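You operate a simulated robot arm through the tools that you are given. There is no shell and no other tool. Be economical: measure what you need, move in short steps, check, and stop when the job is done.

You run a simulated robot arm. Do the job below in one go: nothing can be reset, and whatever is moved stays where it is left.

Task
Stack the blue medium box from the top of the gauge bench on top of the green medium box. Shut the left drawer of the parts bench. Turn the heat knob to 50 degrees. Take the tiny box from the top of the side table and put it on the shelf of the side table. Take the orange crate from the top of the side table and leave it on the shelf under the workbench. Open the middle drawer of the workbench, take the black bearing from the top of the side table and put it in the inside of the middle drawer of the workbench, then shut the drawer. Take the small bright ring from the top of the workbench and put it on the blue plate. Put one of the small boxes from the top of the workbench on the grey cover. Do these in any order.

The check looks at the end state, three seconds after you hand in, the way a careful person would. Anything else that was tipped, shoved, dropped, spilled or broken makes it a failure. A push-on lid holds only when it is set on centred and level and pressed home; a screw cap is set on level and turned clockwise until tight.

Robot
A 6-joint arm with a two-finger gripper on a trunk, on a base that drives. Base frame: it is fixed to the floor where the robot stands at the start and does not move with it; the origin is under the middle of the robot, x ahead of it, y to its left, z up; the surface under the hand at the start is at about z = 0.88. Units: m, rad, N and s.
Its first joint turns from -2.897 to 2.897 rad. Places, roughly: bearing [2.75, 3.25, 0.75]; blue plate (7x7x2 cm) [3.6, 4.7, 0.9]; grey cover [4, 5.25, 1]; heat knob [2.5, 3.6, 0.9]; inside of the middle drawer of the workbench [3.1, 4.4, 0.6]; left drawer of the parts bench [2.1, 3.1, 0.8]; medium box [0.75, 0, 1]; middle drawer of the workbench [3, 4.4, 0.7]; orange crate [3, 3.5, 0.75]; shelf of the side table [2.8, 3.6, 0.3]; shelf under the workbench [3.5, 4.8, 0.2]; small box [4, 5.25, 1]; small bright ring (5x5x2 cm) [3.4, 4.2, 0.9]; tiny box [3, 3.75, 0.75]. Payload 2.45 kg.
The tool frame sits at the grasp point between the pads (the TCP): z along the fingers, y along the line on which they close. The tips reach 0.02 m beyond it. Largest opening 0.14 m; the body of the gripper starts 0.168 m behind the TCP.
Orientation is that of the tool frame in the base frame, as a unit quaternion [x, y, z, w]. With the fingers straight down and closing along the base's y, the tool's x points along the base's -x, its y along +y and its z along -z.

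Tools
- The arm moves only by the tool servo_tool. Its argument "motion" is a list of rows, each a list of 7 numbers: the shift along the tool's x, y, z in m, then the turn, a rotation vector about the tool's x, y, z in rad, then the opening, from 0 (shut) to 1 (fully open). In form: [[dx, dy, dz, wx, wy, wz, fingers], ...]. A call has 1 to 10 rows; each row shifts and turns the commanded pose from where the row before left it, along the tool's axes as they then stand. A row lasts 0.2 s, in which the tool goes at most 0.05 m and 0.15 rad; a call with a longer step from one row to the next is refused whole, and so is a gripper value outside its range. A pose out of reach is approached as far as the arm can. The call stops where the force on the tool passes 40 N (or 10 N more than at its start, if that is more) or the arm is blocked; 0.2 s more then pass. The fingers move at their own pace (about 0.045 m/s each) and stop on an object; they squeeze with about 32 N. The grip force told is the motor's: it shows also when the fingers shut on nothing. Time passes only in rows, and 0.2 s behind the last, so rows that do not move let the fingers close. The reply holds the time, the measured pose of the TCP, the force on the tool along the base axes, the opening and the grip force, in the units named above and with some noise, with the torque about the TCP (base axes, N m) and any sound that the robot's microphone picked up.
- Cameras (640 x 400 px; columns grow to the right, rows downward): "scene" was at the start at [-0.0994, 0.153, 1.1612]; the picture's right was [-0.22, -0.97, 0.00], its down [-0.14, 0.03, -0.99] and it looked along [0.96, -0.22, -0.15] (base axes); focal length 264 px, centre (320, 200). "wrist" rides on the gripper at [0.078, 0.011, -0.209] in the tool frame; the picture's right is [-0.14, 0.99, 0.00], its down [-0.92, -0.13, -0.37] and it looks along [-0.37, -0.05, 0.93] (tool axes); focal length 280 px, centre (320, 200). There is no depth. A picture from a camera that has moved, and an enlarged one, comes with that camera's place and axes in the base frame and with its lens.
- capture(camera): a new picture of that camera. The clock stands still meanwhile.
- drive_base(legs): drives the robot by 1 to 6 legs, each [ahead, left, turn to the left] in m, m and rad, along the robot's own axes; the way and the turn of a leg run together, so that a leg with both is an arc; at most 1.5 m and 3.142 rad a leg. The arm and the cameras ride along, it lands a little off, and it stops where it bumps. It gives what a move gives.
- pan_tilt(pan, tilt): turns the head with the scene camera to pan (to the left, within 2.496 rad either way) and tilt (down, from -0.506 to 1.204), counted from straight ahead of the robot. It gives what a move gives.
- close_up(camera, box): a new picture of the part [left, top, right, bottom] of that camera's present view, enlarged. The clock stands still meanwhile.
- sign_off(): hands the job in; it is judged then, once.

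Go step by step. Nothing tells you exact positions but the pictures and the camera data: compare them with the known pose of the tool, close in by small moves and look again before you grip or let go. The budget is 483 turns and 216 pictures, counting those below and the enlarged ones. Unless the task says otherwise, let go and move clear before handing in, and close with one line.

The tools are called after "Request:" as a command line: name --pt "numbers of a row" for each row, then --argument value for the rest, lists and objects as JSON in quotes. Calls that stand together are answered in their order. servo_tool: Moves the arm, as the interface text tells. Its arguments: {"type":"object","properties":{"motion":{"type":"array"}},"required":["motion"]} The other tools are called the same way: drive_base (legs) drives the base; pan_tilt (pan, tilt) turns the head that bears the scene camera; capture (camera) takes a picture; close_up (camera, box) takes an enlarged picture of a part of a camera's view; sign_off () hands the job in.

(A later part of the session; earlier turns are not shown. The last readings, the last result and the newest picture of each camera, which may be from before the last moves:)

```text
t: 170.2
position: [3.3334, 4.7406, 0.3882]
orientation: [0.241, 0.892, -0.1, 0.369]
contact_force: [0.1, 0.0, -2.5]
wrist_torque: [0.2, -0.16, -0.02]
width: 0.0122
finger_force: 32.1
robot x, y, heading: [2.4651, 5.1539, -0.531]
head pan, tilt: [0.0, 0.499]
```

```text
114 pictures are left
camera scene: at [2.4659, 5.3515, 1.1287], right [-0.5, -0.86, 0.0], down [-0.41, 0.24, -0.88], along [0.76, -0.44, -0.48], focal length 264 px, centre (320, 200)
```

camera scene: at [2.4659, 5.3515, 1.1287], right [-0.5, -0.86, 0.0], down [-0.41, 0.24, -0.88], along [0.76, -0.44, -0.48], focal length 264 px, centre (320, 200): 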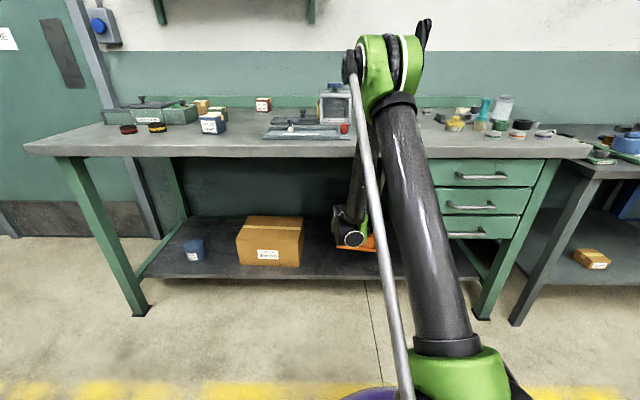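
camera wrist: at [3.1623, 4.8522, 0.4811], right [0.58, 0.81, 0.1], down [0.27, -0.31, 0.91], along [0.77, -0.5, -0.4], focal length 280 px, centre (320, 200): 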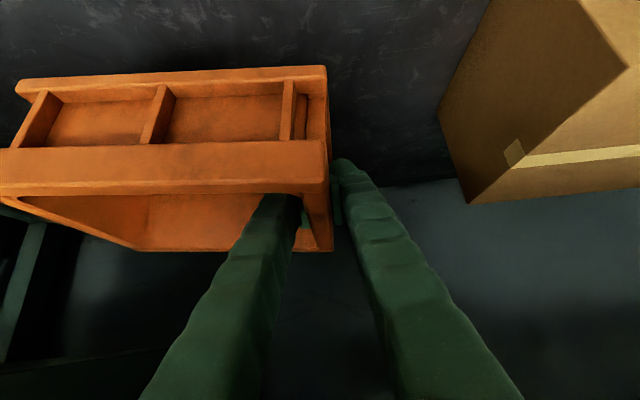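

I roll slightly to level the drooping crate (about 5.5°) and lower it.

Request:
servo_tool --pt "0 0 0 0.0354 0 -0.0354 0" --pt "0 0 0 0.0354 0 -0.0354 0" --pt "0.0177 0 0.0177 0 0 0 0" --pt "0.0177 0 0.0177 0 0 0 0" --pt "0.0141 0 0.0141 0 0 0 0" --pt "0.0035 0 0.0035 0 0 0 0" --pt "0.0035 0 0.0035 0 0 0 0"

Request:
capture --camera "wrist"

```text
t: 171.8
position: [3.3299, 4.7341, 0.3087]
orientation: [0.222, 0.896, -0.144, 0.357]
contact_force: [0.5, -1.0, -2.2]
wrist_torque: [0.2, -0.17, 0.06]
width: 0.0117
finger_force: 31.9
robot x, y, heading: [2.4619, 5.1512, -0.524]
head pan, tilt: [0.0, 0.499]
```

```text
113 pictures are left
camera wrist: at [3.1629, 4.8527, 0.3998], right [0.58, 0.81, 0.0], down [0.32, -0.23, 0.92], along [0.75, -0.54, -0.39], focal length 280 px, centre (320, 200)
```

wrist: 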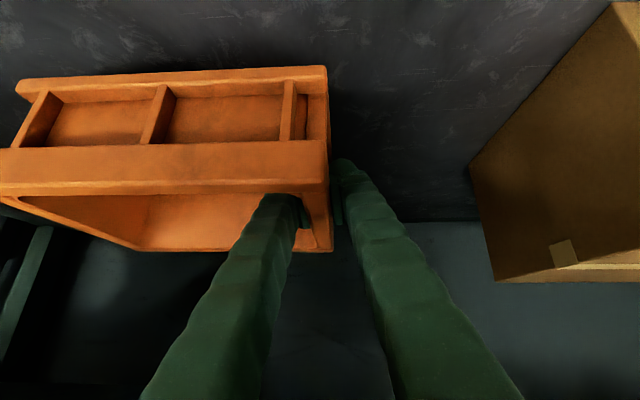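

Level now. I continue down until contact.

Request:
servo_tool --pt "0.0035 0 0.0035 0 0 0 0" --pt "0.0035 0 0.0035 0 0 0 0" --pt "0.0035 0 0.0035 0 0 0 0" --pt "0.0028 0 0.0028 0 0 0 0" --pt "0.0028 0 0.0028 0 0 0 0" --pt "0.0021 0 0.0021 0 0 0 0" --pt "0.0021 0 0.0021 0 0 0 0" --pt "0.0021 0 0.0021 0 0 0 0" --pt "0.0021 0 0.0021 0 0 0 0"

```text
t: 173.8
position: [3.3425, 4.7272, 0.2824]
orientation: [0.222, 0.897, -0.144, 0.355]
contact_force: [-1.4, 0.0, -2.9]
wrist_torque: [0.18, -0.16, 0.02]
width: 0.0114
finger_force: 32.0
out of reach, approached as far as the arm can: row 2, 4, 6, 8
robot x, y, heading: [2.4681, 5.1529, -0.525]
head pan, tilt: [0.0, 0.499]
```

Near the reach envelope's inner limit again. I move 6 cm further forward and then lower.

Request:
servo_tool --pt "-0.0212 0 0.0212 0 0 0 0" --pt "-0.0212 0 0.0212 0 0 0 0" --pt "0 0 0 0 0 0 0" --pt "0.0021 0 0.0021 0 0 0 0" --pt "0.0021 0 0.0021 0 0 0 0" --pt "0.0021 0 0.0021 0 0 0 0"

Request:
capture --camera "wrist"

```text
t: 175.2
position: [3.3911, 4.6961, 0.2745]
orientation: [0.222, 0.896, -0.144, 0.356]
contact_force: [-0.2, 0.9, -3.0]
wrist_torque: [0.25, -0.15, -0.15]
width: 0.0118
finger_force: 32.0
robot x, y, heading: [2.4593, 5.1477, -0.522]
head pan, tilt: [0.0, 0.499]
```

```text
112 pictures are left
camera wrist: at [3.225, 4.8143, 0.3646], right [0.58, 0.81, 0.0], down [0.32, -0.23, 0.92], along [0.75, -0.54, -0.39], focal length 280 px, centre (320, 200)
```

wrist: 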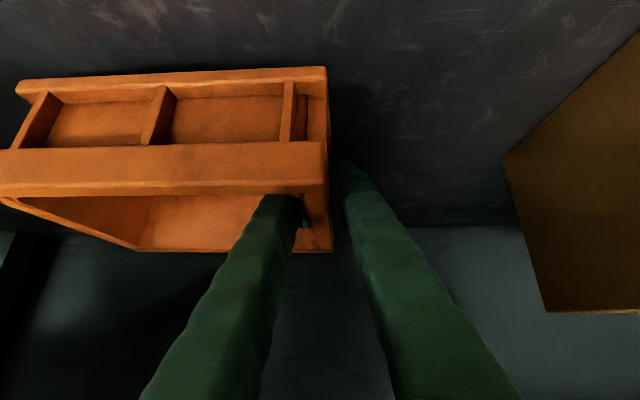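

Request:
servo_tool --pt "0.0028 0 0.0028 0 0 0 0" --pt "0.0028 0 0.0028 0 0 0 0" --pt "0.0028 0 0.0028 0 0 0 0" --pt "0.0028 0 0.0028 0 0 0 0" --pt "0.0028 0 0.0028 0 0 0 0" --pt "0.0028 0 0.0028 0 0 0 0" --pt "0.0028 0 0.0028 0 0 0 0"

```text
t: 176.8
position: [3.3907, 4.6945, 0.2477]
orientation: [0.221, 0.896, -0.144, 0.358]
contact_force: [2.8, 2.9, 25.0]
wrist_torque: [-0.47, 0.01, -0.17]
width: 0.0102
finger_force: 31.9
robot x, y, heading: [2.4638, 5.1546, -0.527]
head pan, tilt: [0.0, 0.499]
```

Contact. I ease up, open and retract along the tool axis.

Request:
servo_tool --pt "-0.001 0 -0.001 0 0 0 0" --pt "0 0 0 0 0 0 0.35" --pt "0 0 0 0 0 0 0.35" --pt "0 0 0 0 0 0 0.35"

Request:
capture --camera "wrist"

```text
t: 177.8
position: [3.3899, 4.6929, 0.2481]
orientation: [0.222, 0.896, -0.145, 0.357]
contact_force: [-0.5, 0.1, -0.2]
wrist_torque: [0.04, 0.0, 0.0]
width: 0.049
finger_force: 0.1
robot x, y, heading: [2.4641, 5.1547, -0.526]
head pan, tilt: [0.0, 0.499]
```

```text
111 pictures are left
camera wrist: at [3.2237, 4.812, 0.3385], right [0.58, 0.81, 0.0], down [0.32, -0.23, 0.92], along [0.75, -0.54, -0.39], focal length 280 px, centre (320, 200)
```

wrist: 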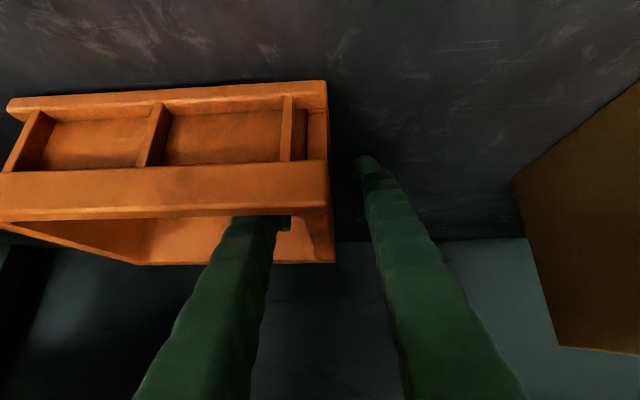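

The crate rests flat. Retracting.

Request:
servo_tool --pt "0 0 -0.04 0 0 0 0.35" --pt "0 0 -0.04 0 0 0 0.35" --pt "0 0 -0.04 0 0 0 0.35" --pt "0 0 -0.04 0 0 0 0.35"

Request:
capture --camera "wrist"

```text
t: 178.8
position: [3.2976, 4.7606, 0.3608]
orientation: [0.222, 0.896, -0.144, 0.356]
contact_force: [0.1, -0.1, 0.4]
wrist_torque: [0.01, 0.01, -0.01]
width: 0.0489
finger_force: 0.0
robot x, y, heading: [2.4619, 5.1499, -0.52]
head pan, tilt: [0.0, 0.499]
```

```text
110 pictures are left
camera wrist: at [3.1325, 4.8779, 0.4525], right [0.58, 0.81, 0.0], down [0.32, -0.23, 0.92], along [0.74, -0.54, -0.39], focal length 280 px, centre (320, 200)
```

wrist: 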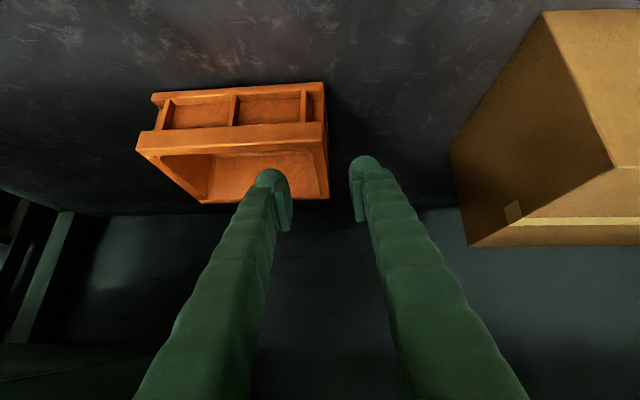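

The crate is in place. I drive back out, then raise the arm.

Request:
drive_base --legs '[[-0.38, 0, 0]]'

Request:
servo_tool --pt "-0.033 0 -0.033 -0.0354 0 0.0354 0.5" --pt "-0.033 0 -0.033 -0.0354 0 0.0354 0.5" --pt "-0.033 0 -0.033 0 0 0 0.5" --pt "-0.033 0 -0.033 0 0 0 0.5" --pt "-0.033 0 -0.033 0 0 0 0.5" --pt "-0.033 0 -0.033 0 0 0 0.5" --pt "-0.033 0 -0.033 0 0 0 0.5" --pt "-0.033 0 -0.033 0 0 0 0.5" --pt "-0.033 0 -0.033 0 0 0 0.5" --pt "-0.033 0 -0.033 0 0 0 0.5"

Request:
capture --camera "scene"

```text
t: 181.2
position: [2.9701, 4.9529, 0.3617]
orientation: [0.222, 0.896, -0.144, 0.356]
contact_force: [0.6, -0.1, 0.2]
wrist_torque: [0.03, 0.02, 0.02]
width: 0.0489
finger_force: 0.0
robot x, y, heading: [2.1337, 5.3433, -0.522]
head pan, tilt: [0.0, 0.499]
```

```text
t: 183.4
position: [2.9759, 4.9574, 0.8272]
orientation: [0.24, 0.893, -0.099, 0.369]
contact_force: [-0.1, 0.5, -0.1]
wrist_torque: [-0.03, 0.04, 0.01]
width: 0.0699
finger_force: 0.0
robot x, y, heading: [2.1341, 5.342, -0.525]
head pan, tilt: [0.0, 0.499]
```

```text
109 pictures are left
camera scene: at [2.1352, 5.5426, 1.1287], right [-0.5, -0.87, 0.0], down [-0.41, 0.24, -0.88], along [0.76, -0.44, -0.48], focal length 264 px, centre (320, 200)
```

scene: 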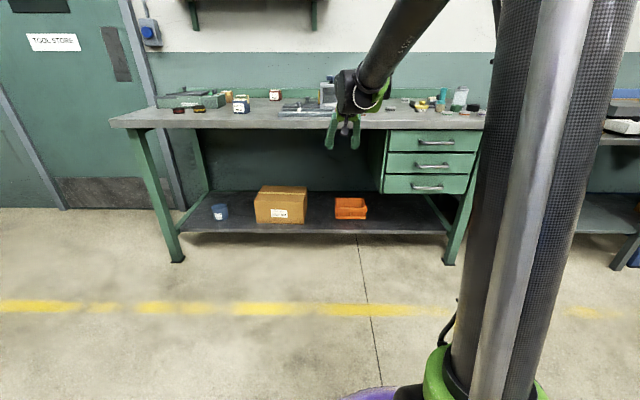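

The crate sits well on the shelf. Next I open the workbench's middle drawer: I move in front of the drawer stack and take a close view.

Request:
drive_base --legs '[[0, -0.4, 0]]'

Request:
capture --camera "wrist"

Request:
capture --camera "scene"

```text
t: 185.9
position: [2.7741, 4.6089, 0.8273]
orientation: [0.24, 0.892, -0.1, 0.37]
contact_force: [0.7, -0.5, 0.8]
wrist_torque: [0.01, 0.0, 0.02]
width: 0.0698
finger_force: 0.0
robot x, y, heading: [1.9326, 4.9946, -0.52]
head pan, tilt: [0.0, 0.499]
```

```text
108 pictures are left
camera wrist: at [2.6029, 4.7191, 0.9194], right [0.58, 0.81, 0.1], down [0.28, -0.31, 0.91], along [0.77, -0.5, -0.4], focal length 280 px, centre (320, 200)
```

wrist: 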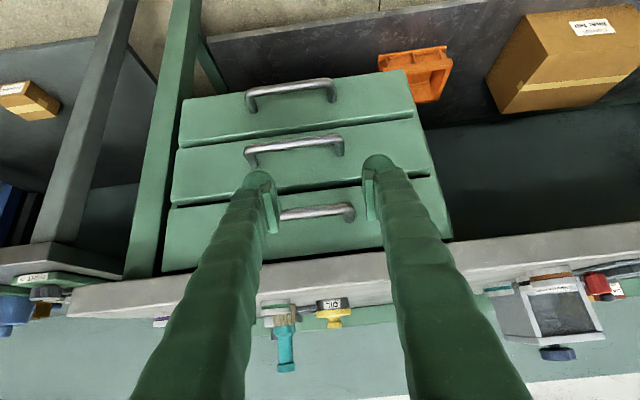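

```text
107 pictures are left
camera scene: at [1.9341, 5.1943, 1.1287], right [-0.5, -0.87, 0.0], down [-0.41, 0.24, -0.88], along [0.76, -0.44, -0.48], focal length 264 px, centre (320, 200)
```

scene: 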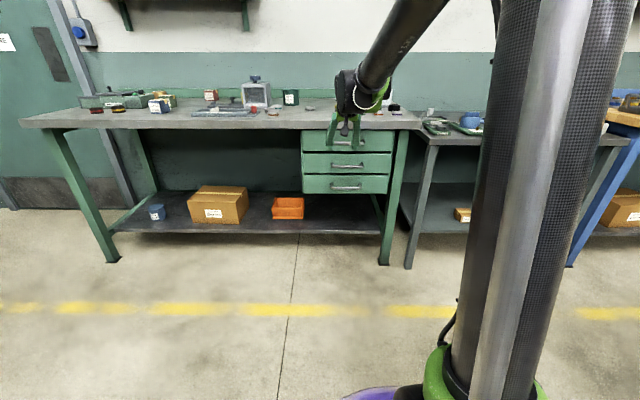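

The middle handle bar is at about [2.905, 4.483, 0.657], 16 cm long. I pitch the tool nearer horizontal and roll it 90° so the fingers close vertically on the bar.

Request:
servo_tool --pt "0 0 0 0 -0.145 0 0.5" --pt "0 0 0 0 -0.145 0 0.5" --pt "0 0 0 0 -0.145 0 0.5" --pt "0 0 0 0 0 -0.143 0.5" --pt "0 0 0 0 0 -0.143 0.5" --pt "0 0 0 0 0 -0.143 0.5" --pt "0 0 0 0 0 -0.143 0.5" --pt "0 0 0 0 0 -0.143 0.5"

Request:
servo_tool --pt "0 0 0 0 0 -0.143 0.5" --pt "0 0 0 0 0 -0.143 0.5" --pt "0 0 0 0 0 -0.143 0.5" --pt "0 0 0 0 0 -0.143 0.5" --pt "0 0 0 0 0 -0.143 0.5" --pt "0 0 0 0 0 -0.141 0.5" --pt "0 0 0 0 0 0 0.5"

Request:
capture --camera "wrist"

```text
t: 187.7
position: [2.7749, 4.6089, 0.8274]
orientation: [-0.078, 0.817, -0.332, 0.465]
contact_force: [0.2, 0.2, -0.8]
wrist_torque: [0.01, 0.02, 0.0]
width: 0.07
finger_force: 0.1
robot x, y, heading: [1.9357, 4.9939, -0.521]
head pan, tilt: [0.0, 0.499]
```

```text
t: 189.3
position: [2.7738, 4.6092, 0.8275]
orientation: [-0.41, 0.711, -0.496, 0.285]
contact_force: [-0.7, -0.1, 0.1]
wrist_torque: [0.02, 0.03, -0.02]
width: 0.0698
finger_force: 0.1
robot x, y, heading: [1.9315, 4.9952, -0.522]
head pan, tilt: [0.0, 0.499]
```

```text
106 pictures are left
camera wrist: at [2.5608, 4.6407, 0.8883], right [-0.23, 0.29, -0.93], down [0.2, 0.95, 0.25], along [0.95, -0.13, -0.27], focal length 280 px, centre (320, 200)
```

wrist: 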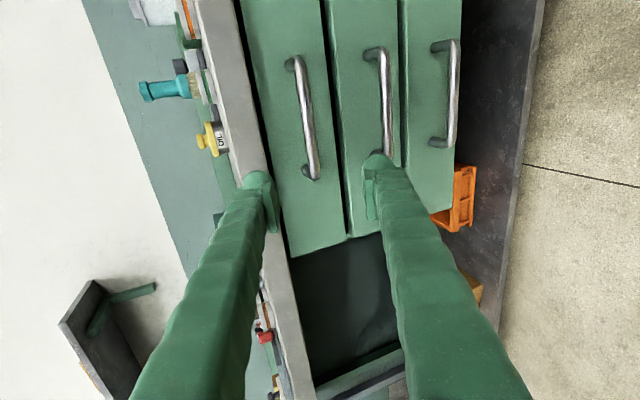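

The fingers now close vertically. I move to just in front of the middle handle.

Request:
servo_tool --pt "0.0095 0.0337 0.0317 0 0 0 0.5" --pt "0.0095 0.0337 0.0317 0 0 0 0.5" --pt "0.0095 0.0337 0.0317 0 0 0 0.5" --pt "0.0095 0.0337 0.0317 0 0 0 0.5" --pt "0 0 0 0 0 0 0.5"

Request:
capture --camera "wrist"

```text
t: 190.5
position: [2.8165, 4.5409, 0.6543]
orientation: [-0.41, 0.71, -0.496, 0.285]
contact_force: [-0.2, 0.2, 0.9]
wrist_torque: [0.0, 0.02, -0.03]
width: 0.0698
finger_force: 0.1
robot x, y, heading: [1.9334, 4.9933, -0.52]
head pan, tilt: [0.0, 0.499]
```

```text
105 pictures are left
camera wrist: at [2.6042, 4.5718, 0.7166], right [-0.23, 0.29, -0.93], down [0.2, 0.95, 0.25], along [0.95, -0.13, -0.27], focal length 280 px, centre (320, 200)
```

wrist: 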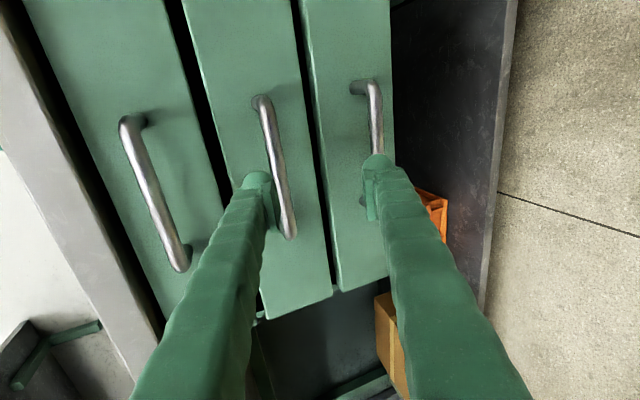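

The bar is slightly above my estimate (z≈0.668). I correct upwards and go forward 5 cm.

Request:
servo_tool --pt "0 -0.0148 0.0212 0 0 0 0.5" --pt "0 -0.0148 0.0213 0 0 0 0.5" --pt "0 0 0 0 0 0 0.5"

Request:
capture --camera "wrist"

```text
t: 191.3
position: [2.8598, 4.5145, 0.6691]
orientation: [-0.409, 0.711, -0.496, 0.286]
contact_force: [0.2, 0.4, 0.3]
wrist_torque: [-0.01, 0.0, -0.01]
width: 0.0699
finger_force: 0.1
robot x, y, heading: [1.9365, 4.9934, -0.523]
head pan, tilt: [0.0, 0.499]
```

```text
104 pictures are left
camera wrist: at [2.648, 4.5463, 0.7312], right [-0.23, 0.29, -0.93], down [0.2, 0.95, 0.25], along [0.95, -0.13, -0.27], focal length 280 px, centre (320, 200)
```

wrist: 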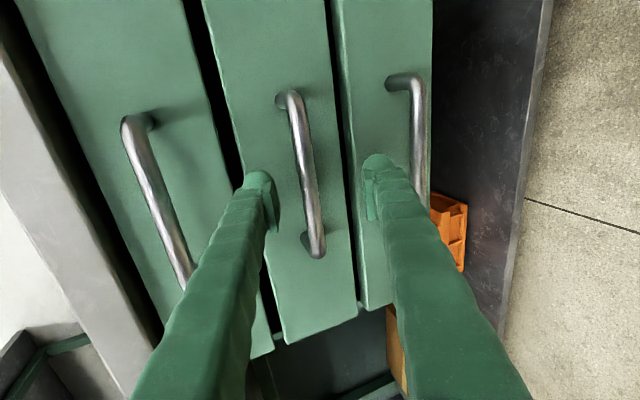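

Request:
servo_tool --pt "0 -0.006 0.016 0 0 0 0.5" --pt "0 -0.006 0.016 0 0 0 0.5" --pt "0 0 0 0 0 0 0.5"

Request:
capture --camera "wrist"

```text
t: 191.9
position: [2.8846, 4.5003, 0.6709]
orientation: [-0.408, 0.711, -0.496, 0.286]
contact_force: [-17.8, 9.5, 3.4]
wrist_torque: [-0.46, -0.71, -0.14]
width: 0.0692
finger_force: 0.0
robot x, y, heading: [1.9337, 4.9986, -0.524]
head pan, tilt: [0.0, 0.499]
stopped in row 3: the force on the tool passed its limit at 55 N (the readings are from after the stop); the commanded pose is now the measured one
```

```text
103 pictures are left
camera wrist: at [2.6719, 4.5321, 0.7317], right [-0.23, 0.29, -0.93], down [0.2, 0.95, 0.25], along [0.95, -0.13, -0.27], focal length 280 px, centre (320, 200)
```

wrist: 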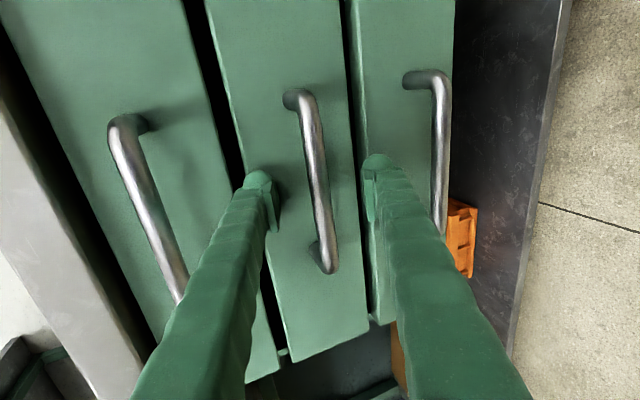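

The upper fingertip touched the panel and the bar is right between the pads. I back off 4 mm and close on the bar.

Request:
servo_tool --pt "0 0.0014 -0.004 0 0 0 0.5" --pt "0 0 0 0 0 0 0" --pt "0 0 0 0 0 0 0" --pt "0 0 0 0 0 0 0" --pt "0 0 0 0 0 0 0" --pt "0 0 0 0 0 0 0"

Request:
capture --camera "wrist"

```text
t: 193.3
position: [2.8814, 4.5024, 0.6701]
orientation: [-0.409, 0.711, -0.495, 0.286]
contact_force: [1.2, -0.3, 13.0]
wrist_torque: [0.41, -0.18, -0.19]
width: 0.0098
finger_force: 35.5
robot x, y, heading: [1.9328, 4.9949, -0.525]
head pan, tilt: [0.0, 0.499]
```

```text
102 pictures are left
camera wrist: at [2.6692, 4.5337, 0.7317], right [-0.23, 0.29, -0.93], down [0.2, 0.95, 0.25], along [0.95, -0.13, -0.27], focal length 280 px, centre (320, 200)
```

wrist: 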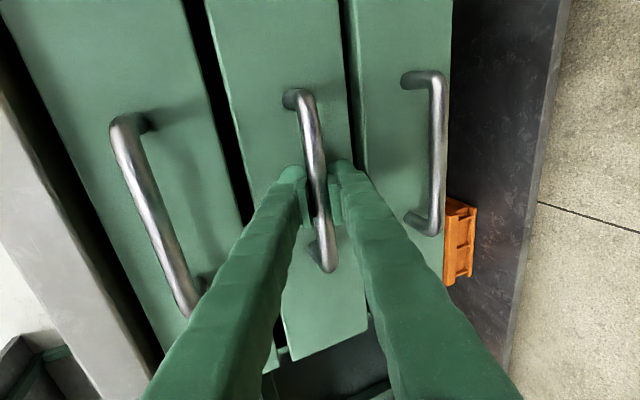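

Bar gripped. I pull the drawer out about 24 cm.

Request:
servo_tool --pt "0 0.0069 -0.0188 0 0 0 0" --pt "0 0.0139 -0.0376 0 0 0 0" --pt "0 0.0139 -0.0376 0 0 0 0" --pt "0 0.0139 -0.0376 0 0 0 0" --pt "0 0.0139 -0.0376 0 0 0 0" --pt "0 0.0139 -0.0376 0 0 0 0" --pt "0 0.0069 -0.0188 0 0 0 0"

Request:
capture --camera "wrist"

Request:
capture --camera "scene"

```text
t: 194.9
position: [2.6745, 4.6253, 0.6702]
orientation: [-0.409, 0.711, -0.495, 0.287]
contact_force: [13.5, 25.3, 12.6]
wrist_torque: [0.32, -0.16, -0.24]
width: 0.0098
finger_force: 37.2
robot x, y, heading: [1.9316, 4.9944, -0.525]
head pan, tilt: [0.0, 0.499]
```

```text
101 pictures are left
camera wrist: at [2.4609, 4.6559, 0.7316], right [-0.23, 0.29, -0.93], down [0.2, 0.95, 0.25], along [0.95, -0.13, -0.27], focal length 280 px, centre (320, 200)
```

wrist: 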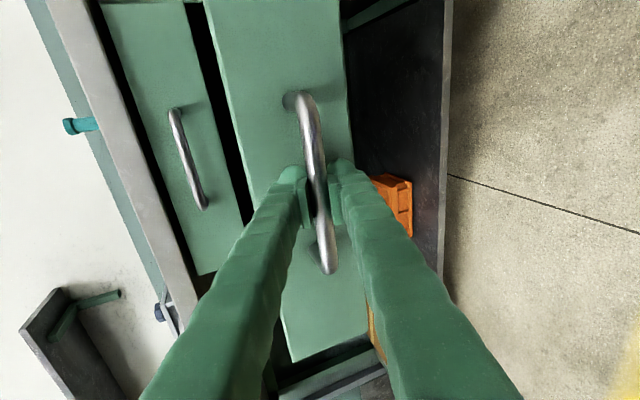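

```text
100 pictures are left
camera scene: at [1.9338, 5.1954, 1.1285], right [-0.5, -0.87, 0.0], down [-0.41, 0.24, -0.88], along [0.76, -0.44, -0.48], focal length 264 px, centre (320, 200)
```

scene: 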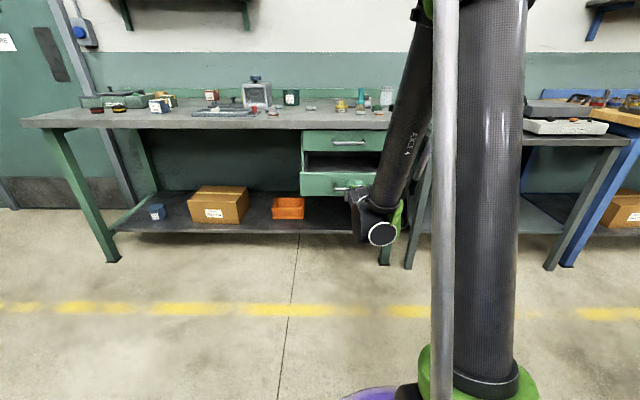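

The drawer is open about 24 cm. I release the handle and back off.

Request:
servo_tool --pt "0 0 0 0 0 0 0.5" --pt "0 0 0 0 0 0 0.5" --pt "0 0 0 0 0 0 0.5" --pt "0 0.0139 -0.0376 0 0 0 0.5" --pt "0 0.0139 -0.0376 0 0 0 0.5" --pt "0 -0.03 -0.025 0 0 0 0.5" --pt "0 -0.045 -0.0166 0 0 0 0.5" --pt "0 -0.045 -0.0166 0 0 0 0.5" --pt "0 -0.045 -0.0166 0 0 0 0.5" --pt "0 -0.045 -0.0166 0 0 0 0.5"

Request:
servo_tool --pt "0 -0.045 -0.0166 0 0 0 0.5" --pt "0 -0.045 -0.0166 0 0 0 0.5" --pt "0 -0.045 -0.0166 0 0 0 0.5"

Request:
capture --camera "wrist"

```text
t: 197.2
position: [2.5941, 4.6695, 0.9]
orientation: [-0.409, 0.71, -0.497, 0.285]
contact_force: [-0.2, 0.6, 0.3]
wrist_torque: [0.03, 0.03, -0.01]
width: 0.0702
finger_force: 0.1
robot x, y, heading: [1.9317, 4.9959, -0.52]
head pan, tilt: [0.0, 0.499]
```

```text
t: 197.9
position: [2.595, 4.6711, 1.0427]
orientation: [-0.408, 0.712, -0.495, 0.285]
contact_force: [0.3, -0.9, -0.2]
wrist_torque: [0.03, 0.03, -0.02]
width: 0.0697
finger_force: 0.1
robot x, y, heading: [1.9337, 4.9955, -0.522]
head pan, tilt: [0.0, 0.499]
```

```text
99 pictures are left
camera wrist: at [2.3804, 4.7012, 1.1039], right [-0.23, 0.29, -0.93], down [0.2, 0.95, 0.25], along [0.95, -0.13, -0.27], focal length 280 px, centre (320, 200)
```

wrist: 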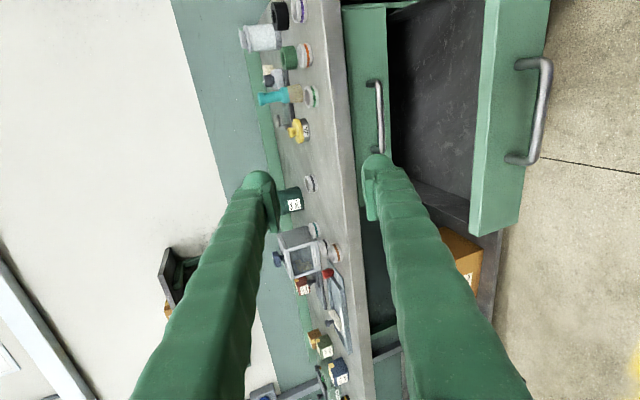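

The middle drawer is open and empty. I restore the tool roll, set a 20° forward tilt and head for the black bearing.

Request:
servo_tool --pt "0 0 0 0 0 0.143 0.7" --pt "0 0 0 0 0 0.143 0.7" --pt "0 0 0 0 0 0.143 0.7" --pt "0 0 0 0 0 0.143 0.7" --pt "0 0 0 0 0 0.143 0.7" --pt "0 0 0 0 0 0.143 0.7" --pt "0 0 0 0 0 0.143 0.7" --pt "0 0 0 0 0 0.143 0.7" --pt "0 0 0 0 0 0.143 0.7" --pt "0 0 0 0 0 0.143 0.7"

Request:
servo_tool --pt "0 0 0 0 0 0.141 0.7" --pt "0 0 0 0 0.145 0 0.7" --pt "0 0 0 0 0.145 0 0.7" --pt "0 0 0 0 0.145 0 0.7" --pt "0 0 0 0 0.145 0 0.7" --pt "0 0 0 0 0.145 0 0.7" --pt "0 0 0 0 0.145 0 0.7" --pt "0 0 -0.045 0 0 0 0.7" --pt "0 0 -0.045 0 0 0 0.7"

Request:
drive_base --legs '[[0.25, 0, 0], [0, -1.07, 0]]'

Request:
capture --camera "scene"

```text
t: 200.2
position: [2.5942, 4.6703, 1.0432]
orientation: [0.159, 0.805, -0.187, 0.54]
contact_force: [-0.6, -0.3, -0.5]
wrist_torque: [0.01, -0.01, 0.02]
width: 0.0981
finger_force: 0.1
robot x, y, heading: [1.9328, 4.9911, -0.525]
head pan, tilt: [0.0, 0.499]
```

```text
t: 202.2
position: [2.5679, 4.6849, 1.1266]
orientation: [0.257, 0.951, -0.045, 0.166]
contact_force: [-0.4, 0.3, 0.3]
wrist_torque: [0.02, -0.01, 0.01]
width: 0.0978
finger_force: 0.1
robot x, y, heading: [1.932, 4.9941, -0.525]
head pan, tilt: [0.0, 0.499]
```

```text
t: 209.1
position: [2.2397, 3.6258, 1.1269]
orientation: [0.259, 0.95, -0.044, 0.166]
contact_force: [0.3, 0.8, 0.1]
wrist_torque: [0.02, 0.04, 0.03]
width: 0.0982
finger_force: 0.0
robot x, y, heading: [1.6059, 3.9385, -0.528]
head pan, tilt: [0.0, 0.499]
```

```text
98 pictures are left
camera scene: at [1.6091, 4.1387, 1.1286], right [-0.5, -0.86, 0.0], down [-0.41, 0.24, -0.88], along [0.76, -0.44, -0.48], focal length 264 px, centre (320, 200)
```

scene: 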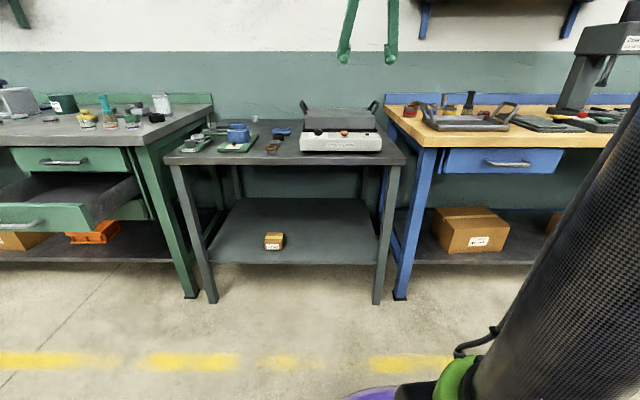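

Request:
drive_base --legs '[[0.47, 0, 0]]'

Request:
servo_tool --pt "0 0 -0.03 0 0 0 0.7" --pt "0 0 -0.03 0 0 0 0.7"

Request:
capture --camera "wrist"

```text
t: 211.9
position: [2.6479, 3.3871, 1.1273]
orientation: [0.259, 0.95, -0.045, 0.166]
contact_force: [0.3, -0.5, -0.6]
wrist_torque: [-0.02, -0.02, -0.03]
width: 0.098
finger_force: 0.0
robot x, y, heading: [2.0173, 3.6988, -0.527]
head pan, tilt: [0.0, 0.499]
```

```text
t: 212.5
position: [2.6287, 3.3992, 1.1833]
orientation: [0.26, 0.95, -0.045, 0.166]
contact_force: [-0.4, -1.1, 0.4]
wrist_torque: [0.0, 0.03, 0.01]
width: 0.098
finger_force: 0.0
robot x, y, heading: [2.0133, 3.7036, -0.528]
head pan, tilt: [0.0, 0.499]
```

```text
97 pictures are left
camera wrist: at [2.5093, 3.4792, 1.3526], right [0.61, 0.79, 0.05], down [0.57, -0.49, 0.66], along [0.54, -0.38, -0.75], focal length 280 px, centre (320, 200)
```

wrist: 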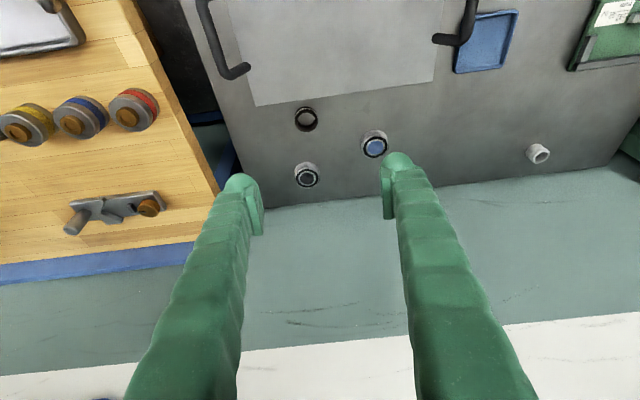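

Request:
close_up --camera "wrist" --box '[270, 90, 410, 200]'

```text
3.64 times, centred on (340, 145) of wrist
camera zoom: at [2.5093, 3.4792, 1.3526], right [0.61, 0.79, 0.05], down [0.57, -0.49, 0.66], along [0.54, -0.38, -0.75], focal length 1020 px, centre (247, 400)
```

zoom: 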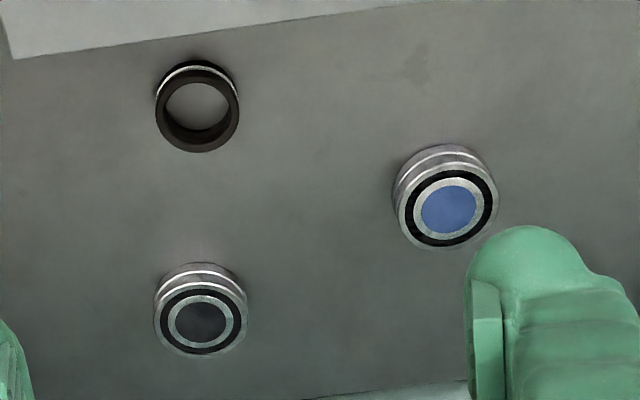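

The black bearing's top centre is at about [2.821, 3.2275, 0.82], 6 cm across. I move to a pre-grasp above it.

Request:
servo_tool --pt "-0.0163 -0.0076 0.0433 0 0 0 0.7" --pt "-0.0163 -0.0076 0.0433 0 0 0 0.7" --pt "-0.0163 -0.0076 0.0433 0 0 0 0.7" --pt "-0.0163 -0.0076 0.0433 0 0 0 0.7" --pt "-0.0163 -0.0076 0.0433 0 0 0 0.7" --pt "-0.0163 -0.0076 0.0433 0 0 0 0.7" --pt "-0.0163 -0.0076 0.0433 0 0 0 0.7"

Request:
capture --camera "wrist"

```text
t: 214.1
position: [2.7846, 3.2446, 0.9359]
orientation: [0.259, 0.95, -0.045, 0.166]
contact_force: [-0.5, 0.3, 0.9]
wrist_torque: [-0.03, -0.01, 0.02]
width: 0.098
finger_force: 0.0
robot x, y, heading: [2.0179, 3.7024, -0.53]
head pan, tilt: [0.0, 0.499]
```

```text
95 pictures are left
camera wrist: at [2.6644, 3.3265, 1.1055], right [0.61, 0.79, 0.05], down [0.57, -0.49, 0.66], along [0.54, -0.38, -0.75], focal length 280 px, centre (320, 200)
```

wrist: 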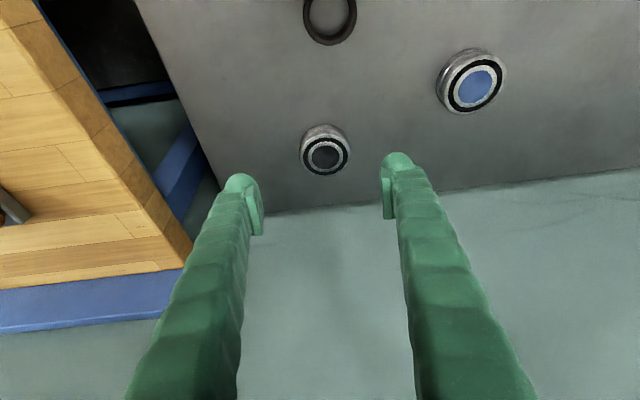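

Request:
servo_tool --pt "0 0.004 0.04 0 0 0 0.65" --pt "0 0 0.04 0 0 0 0.65" --pt "0 0 0.03 0 0 0 0.65" --pt "0 0 0.006 0 0 0 0.65"

Request:
capture --camera "wrist"

```text
t: 215.1
position: [2.819, 3.2284, 0.8273]
orientation: [0.259, 0.95, -0.045, 0.167]
contact_force: [-0.4, 0.2, -0.1]
wrist_torque: [0.0, 0.01, -0.01]
width: 0.091
finger_force: 0.2
robot x, y, heading: [2.0152, 3.6962, -0.533]
head pan, tilt: [0.0, 0.499]
```

```text
94 pictures are left
camera wrist: at [2.6997, 3.3099, 0.9972], right [0.61, 0.79, 0.05], down [0.57, -0.49, 0.66], along [0.54, -0.38, -0.75], focal length 280 px, centre (320, 200)
```

wrist: 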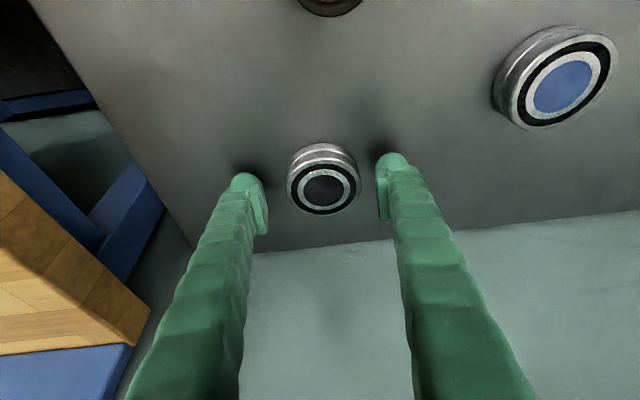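

The bearing is centred between the fingers. I lower 3 mm more and close.

Request:
servo_tool --pt "0 0 0.003 0 0 0 0.65" --pt "0 0 0 0 0 0 0" --pt "0 0 0 0 0 0 0" --pt "0 0 0 0 0 0 0" --pt "0 0 0 0 0 0 0"

Request:
servo_tool --pt "-0.0068 0 -0.0188 0 0 0 0" --pt "-0.0137 0 -0.0376 0 0 0 0" --pt "-0.0137 0 -0.0376 0 0 0 0" --pt "-0.0137 0 -0.0376 0 0 0 0" --pt "-0.0137 0 -0.0376 0 0 0 0" --pt "-0.0137 0 -0.0376 0 0 0 0" --pt "-0.0137 0 -0.0376 0 0 0 0" --pt "-0.0137 0 -0.0376 0 0 0 0"

Request:
capture --camera "wrist"

```text
t: 216.3
position: [2.8207, 3.2274, 0.8249]
orientation: [0.259, 0.95, -0.045, 0.166]
contact_force: [-0.1, 1.0, -0.7]
wrist_torque: [-0.04, -0.01, 0.02]
width: 0.0614
finger_force: 32.3
robot x, y, heading: [2.0112, 3.6964, -0.535]
head pan, tilt: [0.0, 0.499]
```

```text
t: 218.1
position: [2.8226, 3.2276, 1.1249]
orientation: [0.259, 0.95, -0.045, 0.167]
contact_force: [1.3, 0.3, -2.9]
wrist_torque: [0.0, 0.01, 0.02]
width: 0.0611
finger_force: 32.0
robot x, y, heading: [2.0172, 3.7009, -0.527]
head pan, tilt: [0.0, 0.499]
```

```text
93 pictures are left
camera wrist: at [2.701, 3.3088, 1.2939], right [0.61, 0.79, 0.05], down [0.57, -0.49, 0.66], along [0.54, -0.38, -0.75], focal length 280 px, centre (320, 200)
```

wrist: 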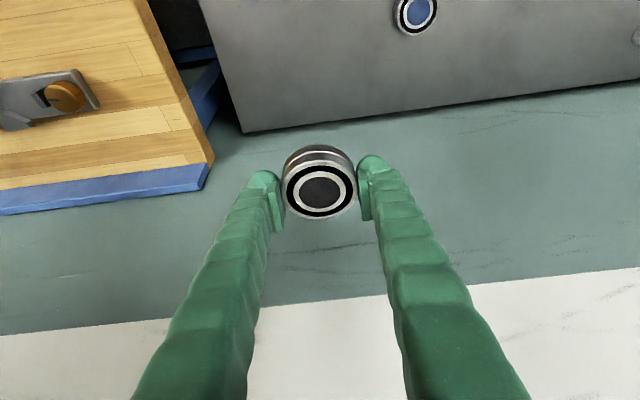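

I have the bearing. I retract, back away and drive left to the open drawer.

Request:
servo_tool --pt "0.0395 0 -0.0144 0 0 0 0" --pt "0.0395 0 -0.0144 0 0 0 0" --pt "0.0395 0 -0.0144 0 0 0 0" --pt "0.0395 0 -0.0144 0 0 0 0" --pt "0.0395 0 -0.0144 0 0 0 0" --pt "0.0395 0 -0.0144 0 0 0 0"

Request:
drive_base --legs '[[-0.5, 0, 0], [0, 1.12, 0]]'

Request:
capture --camera "wrist"

Request:
capture --camera "scene"

```text
t: 219.5
position: [2.6049, 3.3541, 1.1243]
orientation: [0.259, 0.95, -0.046, 0.166]
contact_force: [0.3, -0.5, -4.1]
wrist_torque: [0.02, 0.07, 0.02]
width: 0.061
finger_force: 31.7
robot x, y, heading: [2.0134, 3.7015, -0.531]
head pan, tilt: [0.0, 0.499]
```

```text
t: 227.7
position: [2.7379, 4.5604, 1.1249]
orientation: [0.264, 0.949, -0.047, 0.166]
contact_force: [-0.1, -0.3, -2.4]
wrist_torque: [-0.01, -0.02, 0.02]
width: 0.0606
finger_force: 31.7
robot x, y, heading: [2.1492, 4.912, -0.538]
head pan, tilt: [0.0, 0.499]
```

```text
92 pictures are left
camera wrist: at [2.6194, 4.6423, 1.2945], right [0.62, 0.78, 0.05], down [0.57, -0.49, 0.66], along [0.54, -0.38, -0.75], focal length 280 px, centre (320, 200)
```

wrist: 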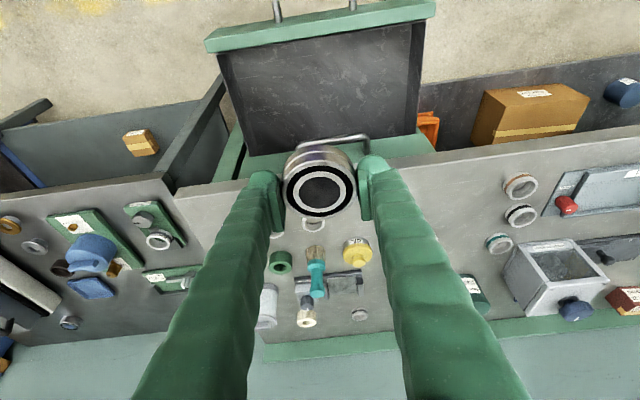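

```text
91 pictures are left
camera scene: at [2.1559, 5.1096, 1.1287], right [-0.51, -0.86, 0.0], down [-0.41, 0.25, -0.88], along [0.75, -0.45, -0.48], focal length 264 px, centre (320, 200)
```

scene: 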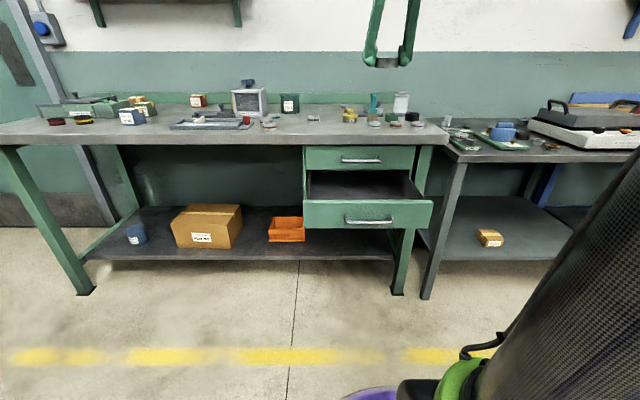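

The drawer interior is visible, centred at about n 0.19, L 5.34. I lower the bearing into the drawer's mouth.

Request:
servo_tool --pt "0.006 0.0019 0.0422 0 0 0 0" --pt "0.006 0.0019 0.0422 0 0 0 0" --pt "0.006 0.0019 0.0422 0 0 0 0" --pt "0.006 0.0019 0.0422 0 0 0 0" --pt "0.006 0.0019 0.0422 0 0 0 0" --pt "0.006 0.0019 0.0422 0 0 0 0" --pt "0.006 0.0019 0.0422 0 0 0 0" --pt "0.006 0.0019 0.0422 0 0 0 0" --pt "0.006 0.0019 0.0422 0 0 0 0"

Request:
capture --camera "wrist"

```text
t: 229.7
position: [2.8148, 4.534, 0.7501]
orientation: [0.263, 0.949, -0.046, 0.166]
contact_force: [0.3, -0.5, -1.9]
wrist_torque: [-0.01, -0.05, -0.06]
width: 0.0608
finger_force: 32.2
robot x, y, heading: [2.1529, 4.9093, -0.539]
head pan, tilt: [0.0, 0.499]
```

```text
90 pictures are left
camera wrist: at [2.6956, 4.6169, 0.9185], right [0.62, 0.78, 0.05], down [0.57, -0.49, 0.66], along [0.54, -0.38, -0.75], focal length 280 px, centre (320, 200)
```

wrist: 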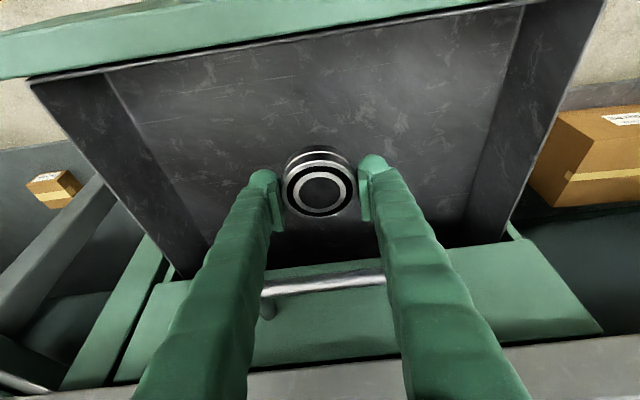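

Inside the drawer opening. I lower carefully to its floor.

Request:
servo_tool --pt "0.0188 0 -0.0068 0 0 0 0" --pt "0.0103 0 0.0282 0 0 0 0" --pt "0.0103 0 0.0282 0 0 0 0" --pt "0.0034 0 0.0094 0 0 0 0" --pt "0.0034 0 0.0094 0 0 0 0" --pt "0.0017 0 0.0047 0 0 0 0" --pt "0.0017 0 0.0047 0 0 0 0" --pt "0.0017 0 0.0047 0 0 0 0"

Request:
capture --camera "wrist"

```text
t: 231.5
position: [2.7971, 4.5445, 0.6533]
orientation: [0.263, 0.949, -0.046, 0.167]
contact_force: [-0.1, -0.6, -2.2]
wrist_torque: [-0.01, 0.0, -0.03]
width: 0.0606
finger_force: 31.5
robot x, y, heading: [2.1527, 4.9087, -0.537]
head pan, tilt: [0.0, 0.499]
```

```text
89 pictures are left
camera wrist: at [2.6779, 4.6271, 0.8235], right [0.62, 0.78, 0.05], down [0.57, -0.49, 0.66], along [0.54, -0.38, -0.75], focal length 280 px, centre (320, 200)
```

wrist: 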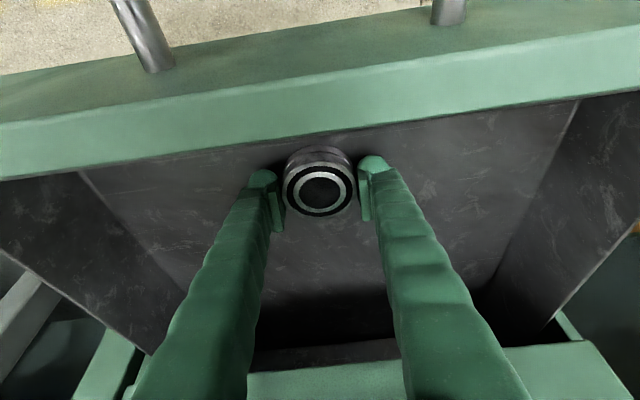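

Request:
servo_tool --pt "0.0017 0 0.0047 0 0 0 0" --pt "0.0017 0 0.0047 0 0 0 0" --pt "0.0014 0 0.0038 0 0 0 0" --pt "0.0014 0 0.0038 0 0 0 0" --pt "0.001 0 0.0028 0 0 0 0" --pt "0.001 0 0.0028 0 0 0 0" --pt "0.001 0 0.0028 0 0 0 0" --pt "0.001 0 0.0028 0 0 0 0"

```text
t: 232.0
position: [2.7977, 4.5437, 0.6516]
orientation: [0.263, 0.949, -0.047, 0.168]
contact_force: [1.9, -1.2, 25.8]
wrist_torque: [-0.14, 0.24, -0.03]
width: 0.061
finger_force: 31.7
robot x, y, heading: [2.1511, 4.909, -0.539]
head pan, tilt: [0.0, 0.499]
stopped in row 2: the force on the tool passed its limit at 53 N (the readings are from after the stop); the commanded pose is now the measured one
```

It's on the drawer floor. I ease up, release and rise out.

Request:
servo_tool --pt "-0.0003 0 -0.001 0 0 0 0" --pt "0 0 0 0 0 0 0.62" --pt "0 0 0 0 0 0 0.62" --pt "0 0 0 0 0 0 0.62" --pt "-0.0068 0 -0.0188 0 0 0 0.62" --pt "-0.0137 0 -0.0376 0 0 0 0.62" --pt "-0.0137 0 -0.0376 0 0 0 0.62" --pt "-0.0137 0 -0.0376 0 0 0 0.62" --pt "-0.0137 0 -0.0376 0 0 0 0.62"

Request:
capture --camera "wrist"

```text
t: 234.0
position: [2.7968, 4.5444, 0.8317]
orientation: [0.263, 0.949, -0.046, 0.168]
contact_force: [0.0, 0.6, -0.2]
wrist_torque: [0.0, 0.01, 0.02]
width: 0.0867
finger_force: 0.1
robot x, y, heading: [2.1505, 4.9094, -0.536]
head pan, tilt: [0.0, 0.499]
```

```text
88 pictures are left
camera wrist: at [2.6779, 4.6268, 1.0002], right [0.62, 0.78, 0.05], down [0.57, -0.49, 0.66], along [0.54, -0.38, -0.75], focal length 280 px, centre (320, 200)
```

wrist: 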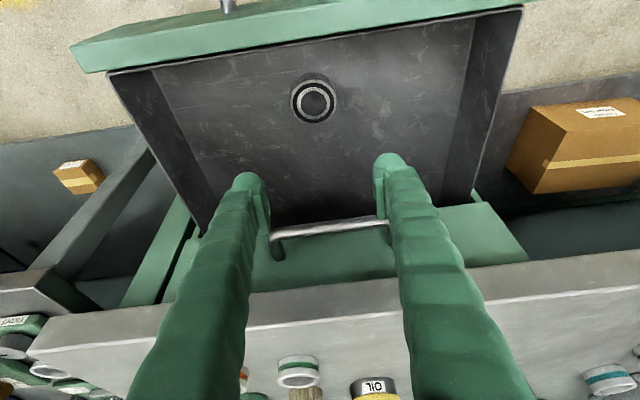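

The bearing lies in the drawer. Now I move the hand in front of the drawer, tilt to 45°, and push it shut beside the handle.

Request:
servo_tool --pt "-0.0137 0 -0.0376 0 0 0 0.4" --pt "-0.0137 0 -0.0376 0 0 0 0" --pt "-0.0137 0 -0.0376 0 0 0 0" --pt "0.0423 0 -0.0154 0 0 0 0" --pt "0.0423 0 -0.0154 0 0 0 0" --pt "0.0423 0 -0.0154 0 0 0 0" --pt "0.0423 0 -0.0154 0 0 0 0" --pt "0.0423 0 -0.0154 0 0 0 0" --pt "0.0423 0 -0.0154 0 0 0 0"

Request:
servo_tool --pt "0 0.045 0 0 0 0 0" --pt "0 0.045 0 0 0 0 0" --pt "0 0.045 0 0 0 0 0" --pt "0 0 0 0 -0.145 0 0" --pt "0 0 0 0 -0.145 0 0" --pt "0 0 0 0 -0.145 0 0" --pt "0 0 0 0 0 0 0"

Request:
capture --camera "wrist"

```text
t: 236.0
position: [2.5667, 4.6808, 0.9523]
orientation: [0.263, 0.949, -0.047, 0.167]
contact_force: [0.2, -0.2, 1.1]
wrist_torque: [-0.02, 0.0, -0.01]
width: 0.0
finger_force: 29.6
robot x, y, heading: [2.1487, 4.9109, -0.539]
head pan, tilt: [0.0, 0.499]
```

```text
t: 237.6
position: [2.6361, 4.7981, 0.9513]
orientation: [0.246, 0.89, -0.102, 0.369]
contact_force: [0.9, 0.1, 0.1]
wrist_torque: [0.01, 0.04, 0.0]
width: 0.0
finger_force: 29.7
robot x, y, heading: [2.1497, 4.9098, -0.537]
head pan, tilt: [0.0, 0.499]
```

```text
87 pictures are left
camera wrist: at [2.4667, 4.9113, 1.0432], right [0.59, 0.8, 0.1], down [0.27, -0.31, 0.91], along [0.76, -0.51, -0.4], focal length 280 px, centre (320, 200)
```

wrist: 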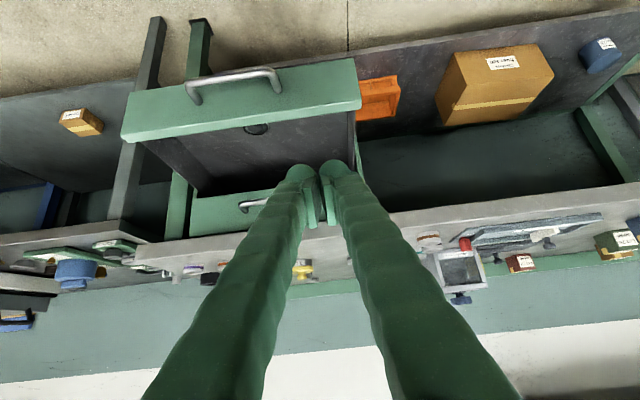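

Aligned beside the handle. I lower in front of the panel.

Request:
servo_tool --pt "0.0289 0 0.0289 0 0 0 0" --pt "0.0289 0 0.0289 0 0 0 0" --pt "0.0289 0 0.0289 0 0 0 0" --pt "0.0289 0 0.0289 0 0 0 0" --pt "0.0289 0 0.0289 0 0 0 0" --pt "0.0289 0 0.0289 0 0 0 0" --pt "0.0289 0 0.0289 0 0 0 0"

Request:
capture --camera "wrist"

```text
t: 239.2
position: [2.6349, 4.7982, 0.6643]
orientation: [0.247, 0.89, -0.102, 0.368]
contact_force: [0.0, -0.3, -0.8]
wrist_torque: [0.02, -0.06, 0.02]
width: 0.0
finger_force: 29.5
robot x, y, heading: [2.1515, 4.9138, -0.535]
head pan, tilt: [0.0, 0.499]
```

```text
86 pictures are left
camera wrist: at [2.465, 4.9119, 0.7571], right [0.59, 0.8, 0.1], down [0.27, -0.31, 0.91], along [0.76, -0.51, -0.4], focal length 280 px, centre (320, 200)
```

wrist: 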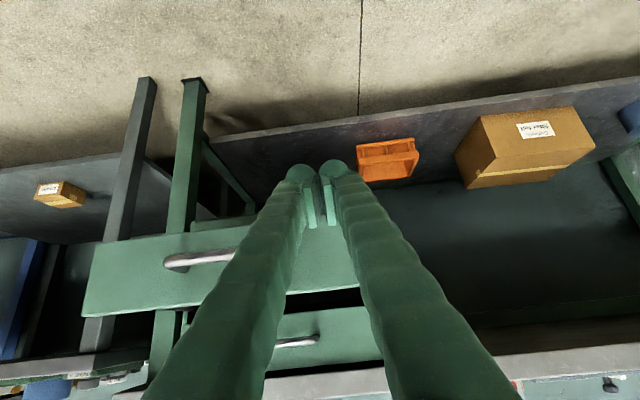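

Request:
servo_tool --pt "-0.0247 0 0.0247 0 0 0 0" --pt "-0.0247 0 0.0247 0 0 0 0" --pt "-0.0106 0 0.0106 0 0 0 0"

Request:
capture --camera "wrist"

```text
t: 240.0
position: [2.7089, 4.7554, 0.6657]
orientation: [0.247, 0.891, -0.102, 0.368]
contact_force: [0.2, 0.6, 0.0]
wrist_torque: [0.01, 0.01, 0.02]
width: 0.0
finger_force: 29.6
robot x, y, heading: [2.1516, 4.9118, -0.543]
head pan, tilt: [0.0, 0.499]
```

```text
85 pictures are left
camera wrist: at [2.5392, 4.8675, 0.7576], right [0.59, 0.8, 0.1], down [0.27, -0.31, 0.91], along [0.76, -0.51, -0.4], focal length 280 px, centre (320, 200)
```

wrist: 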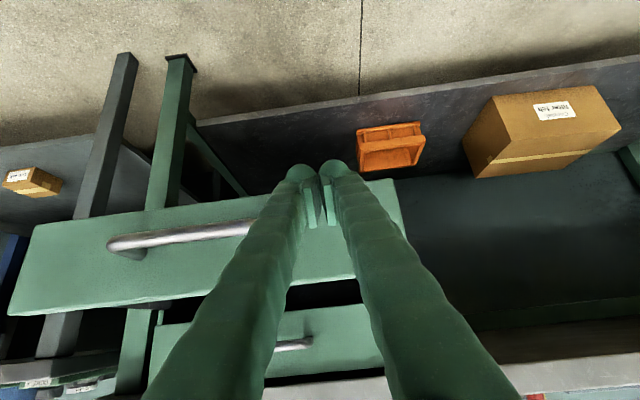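

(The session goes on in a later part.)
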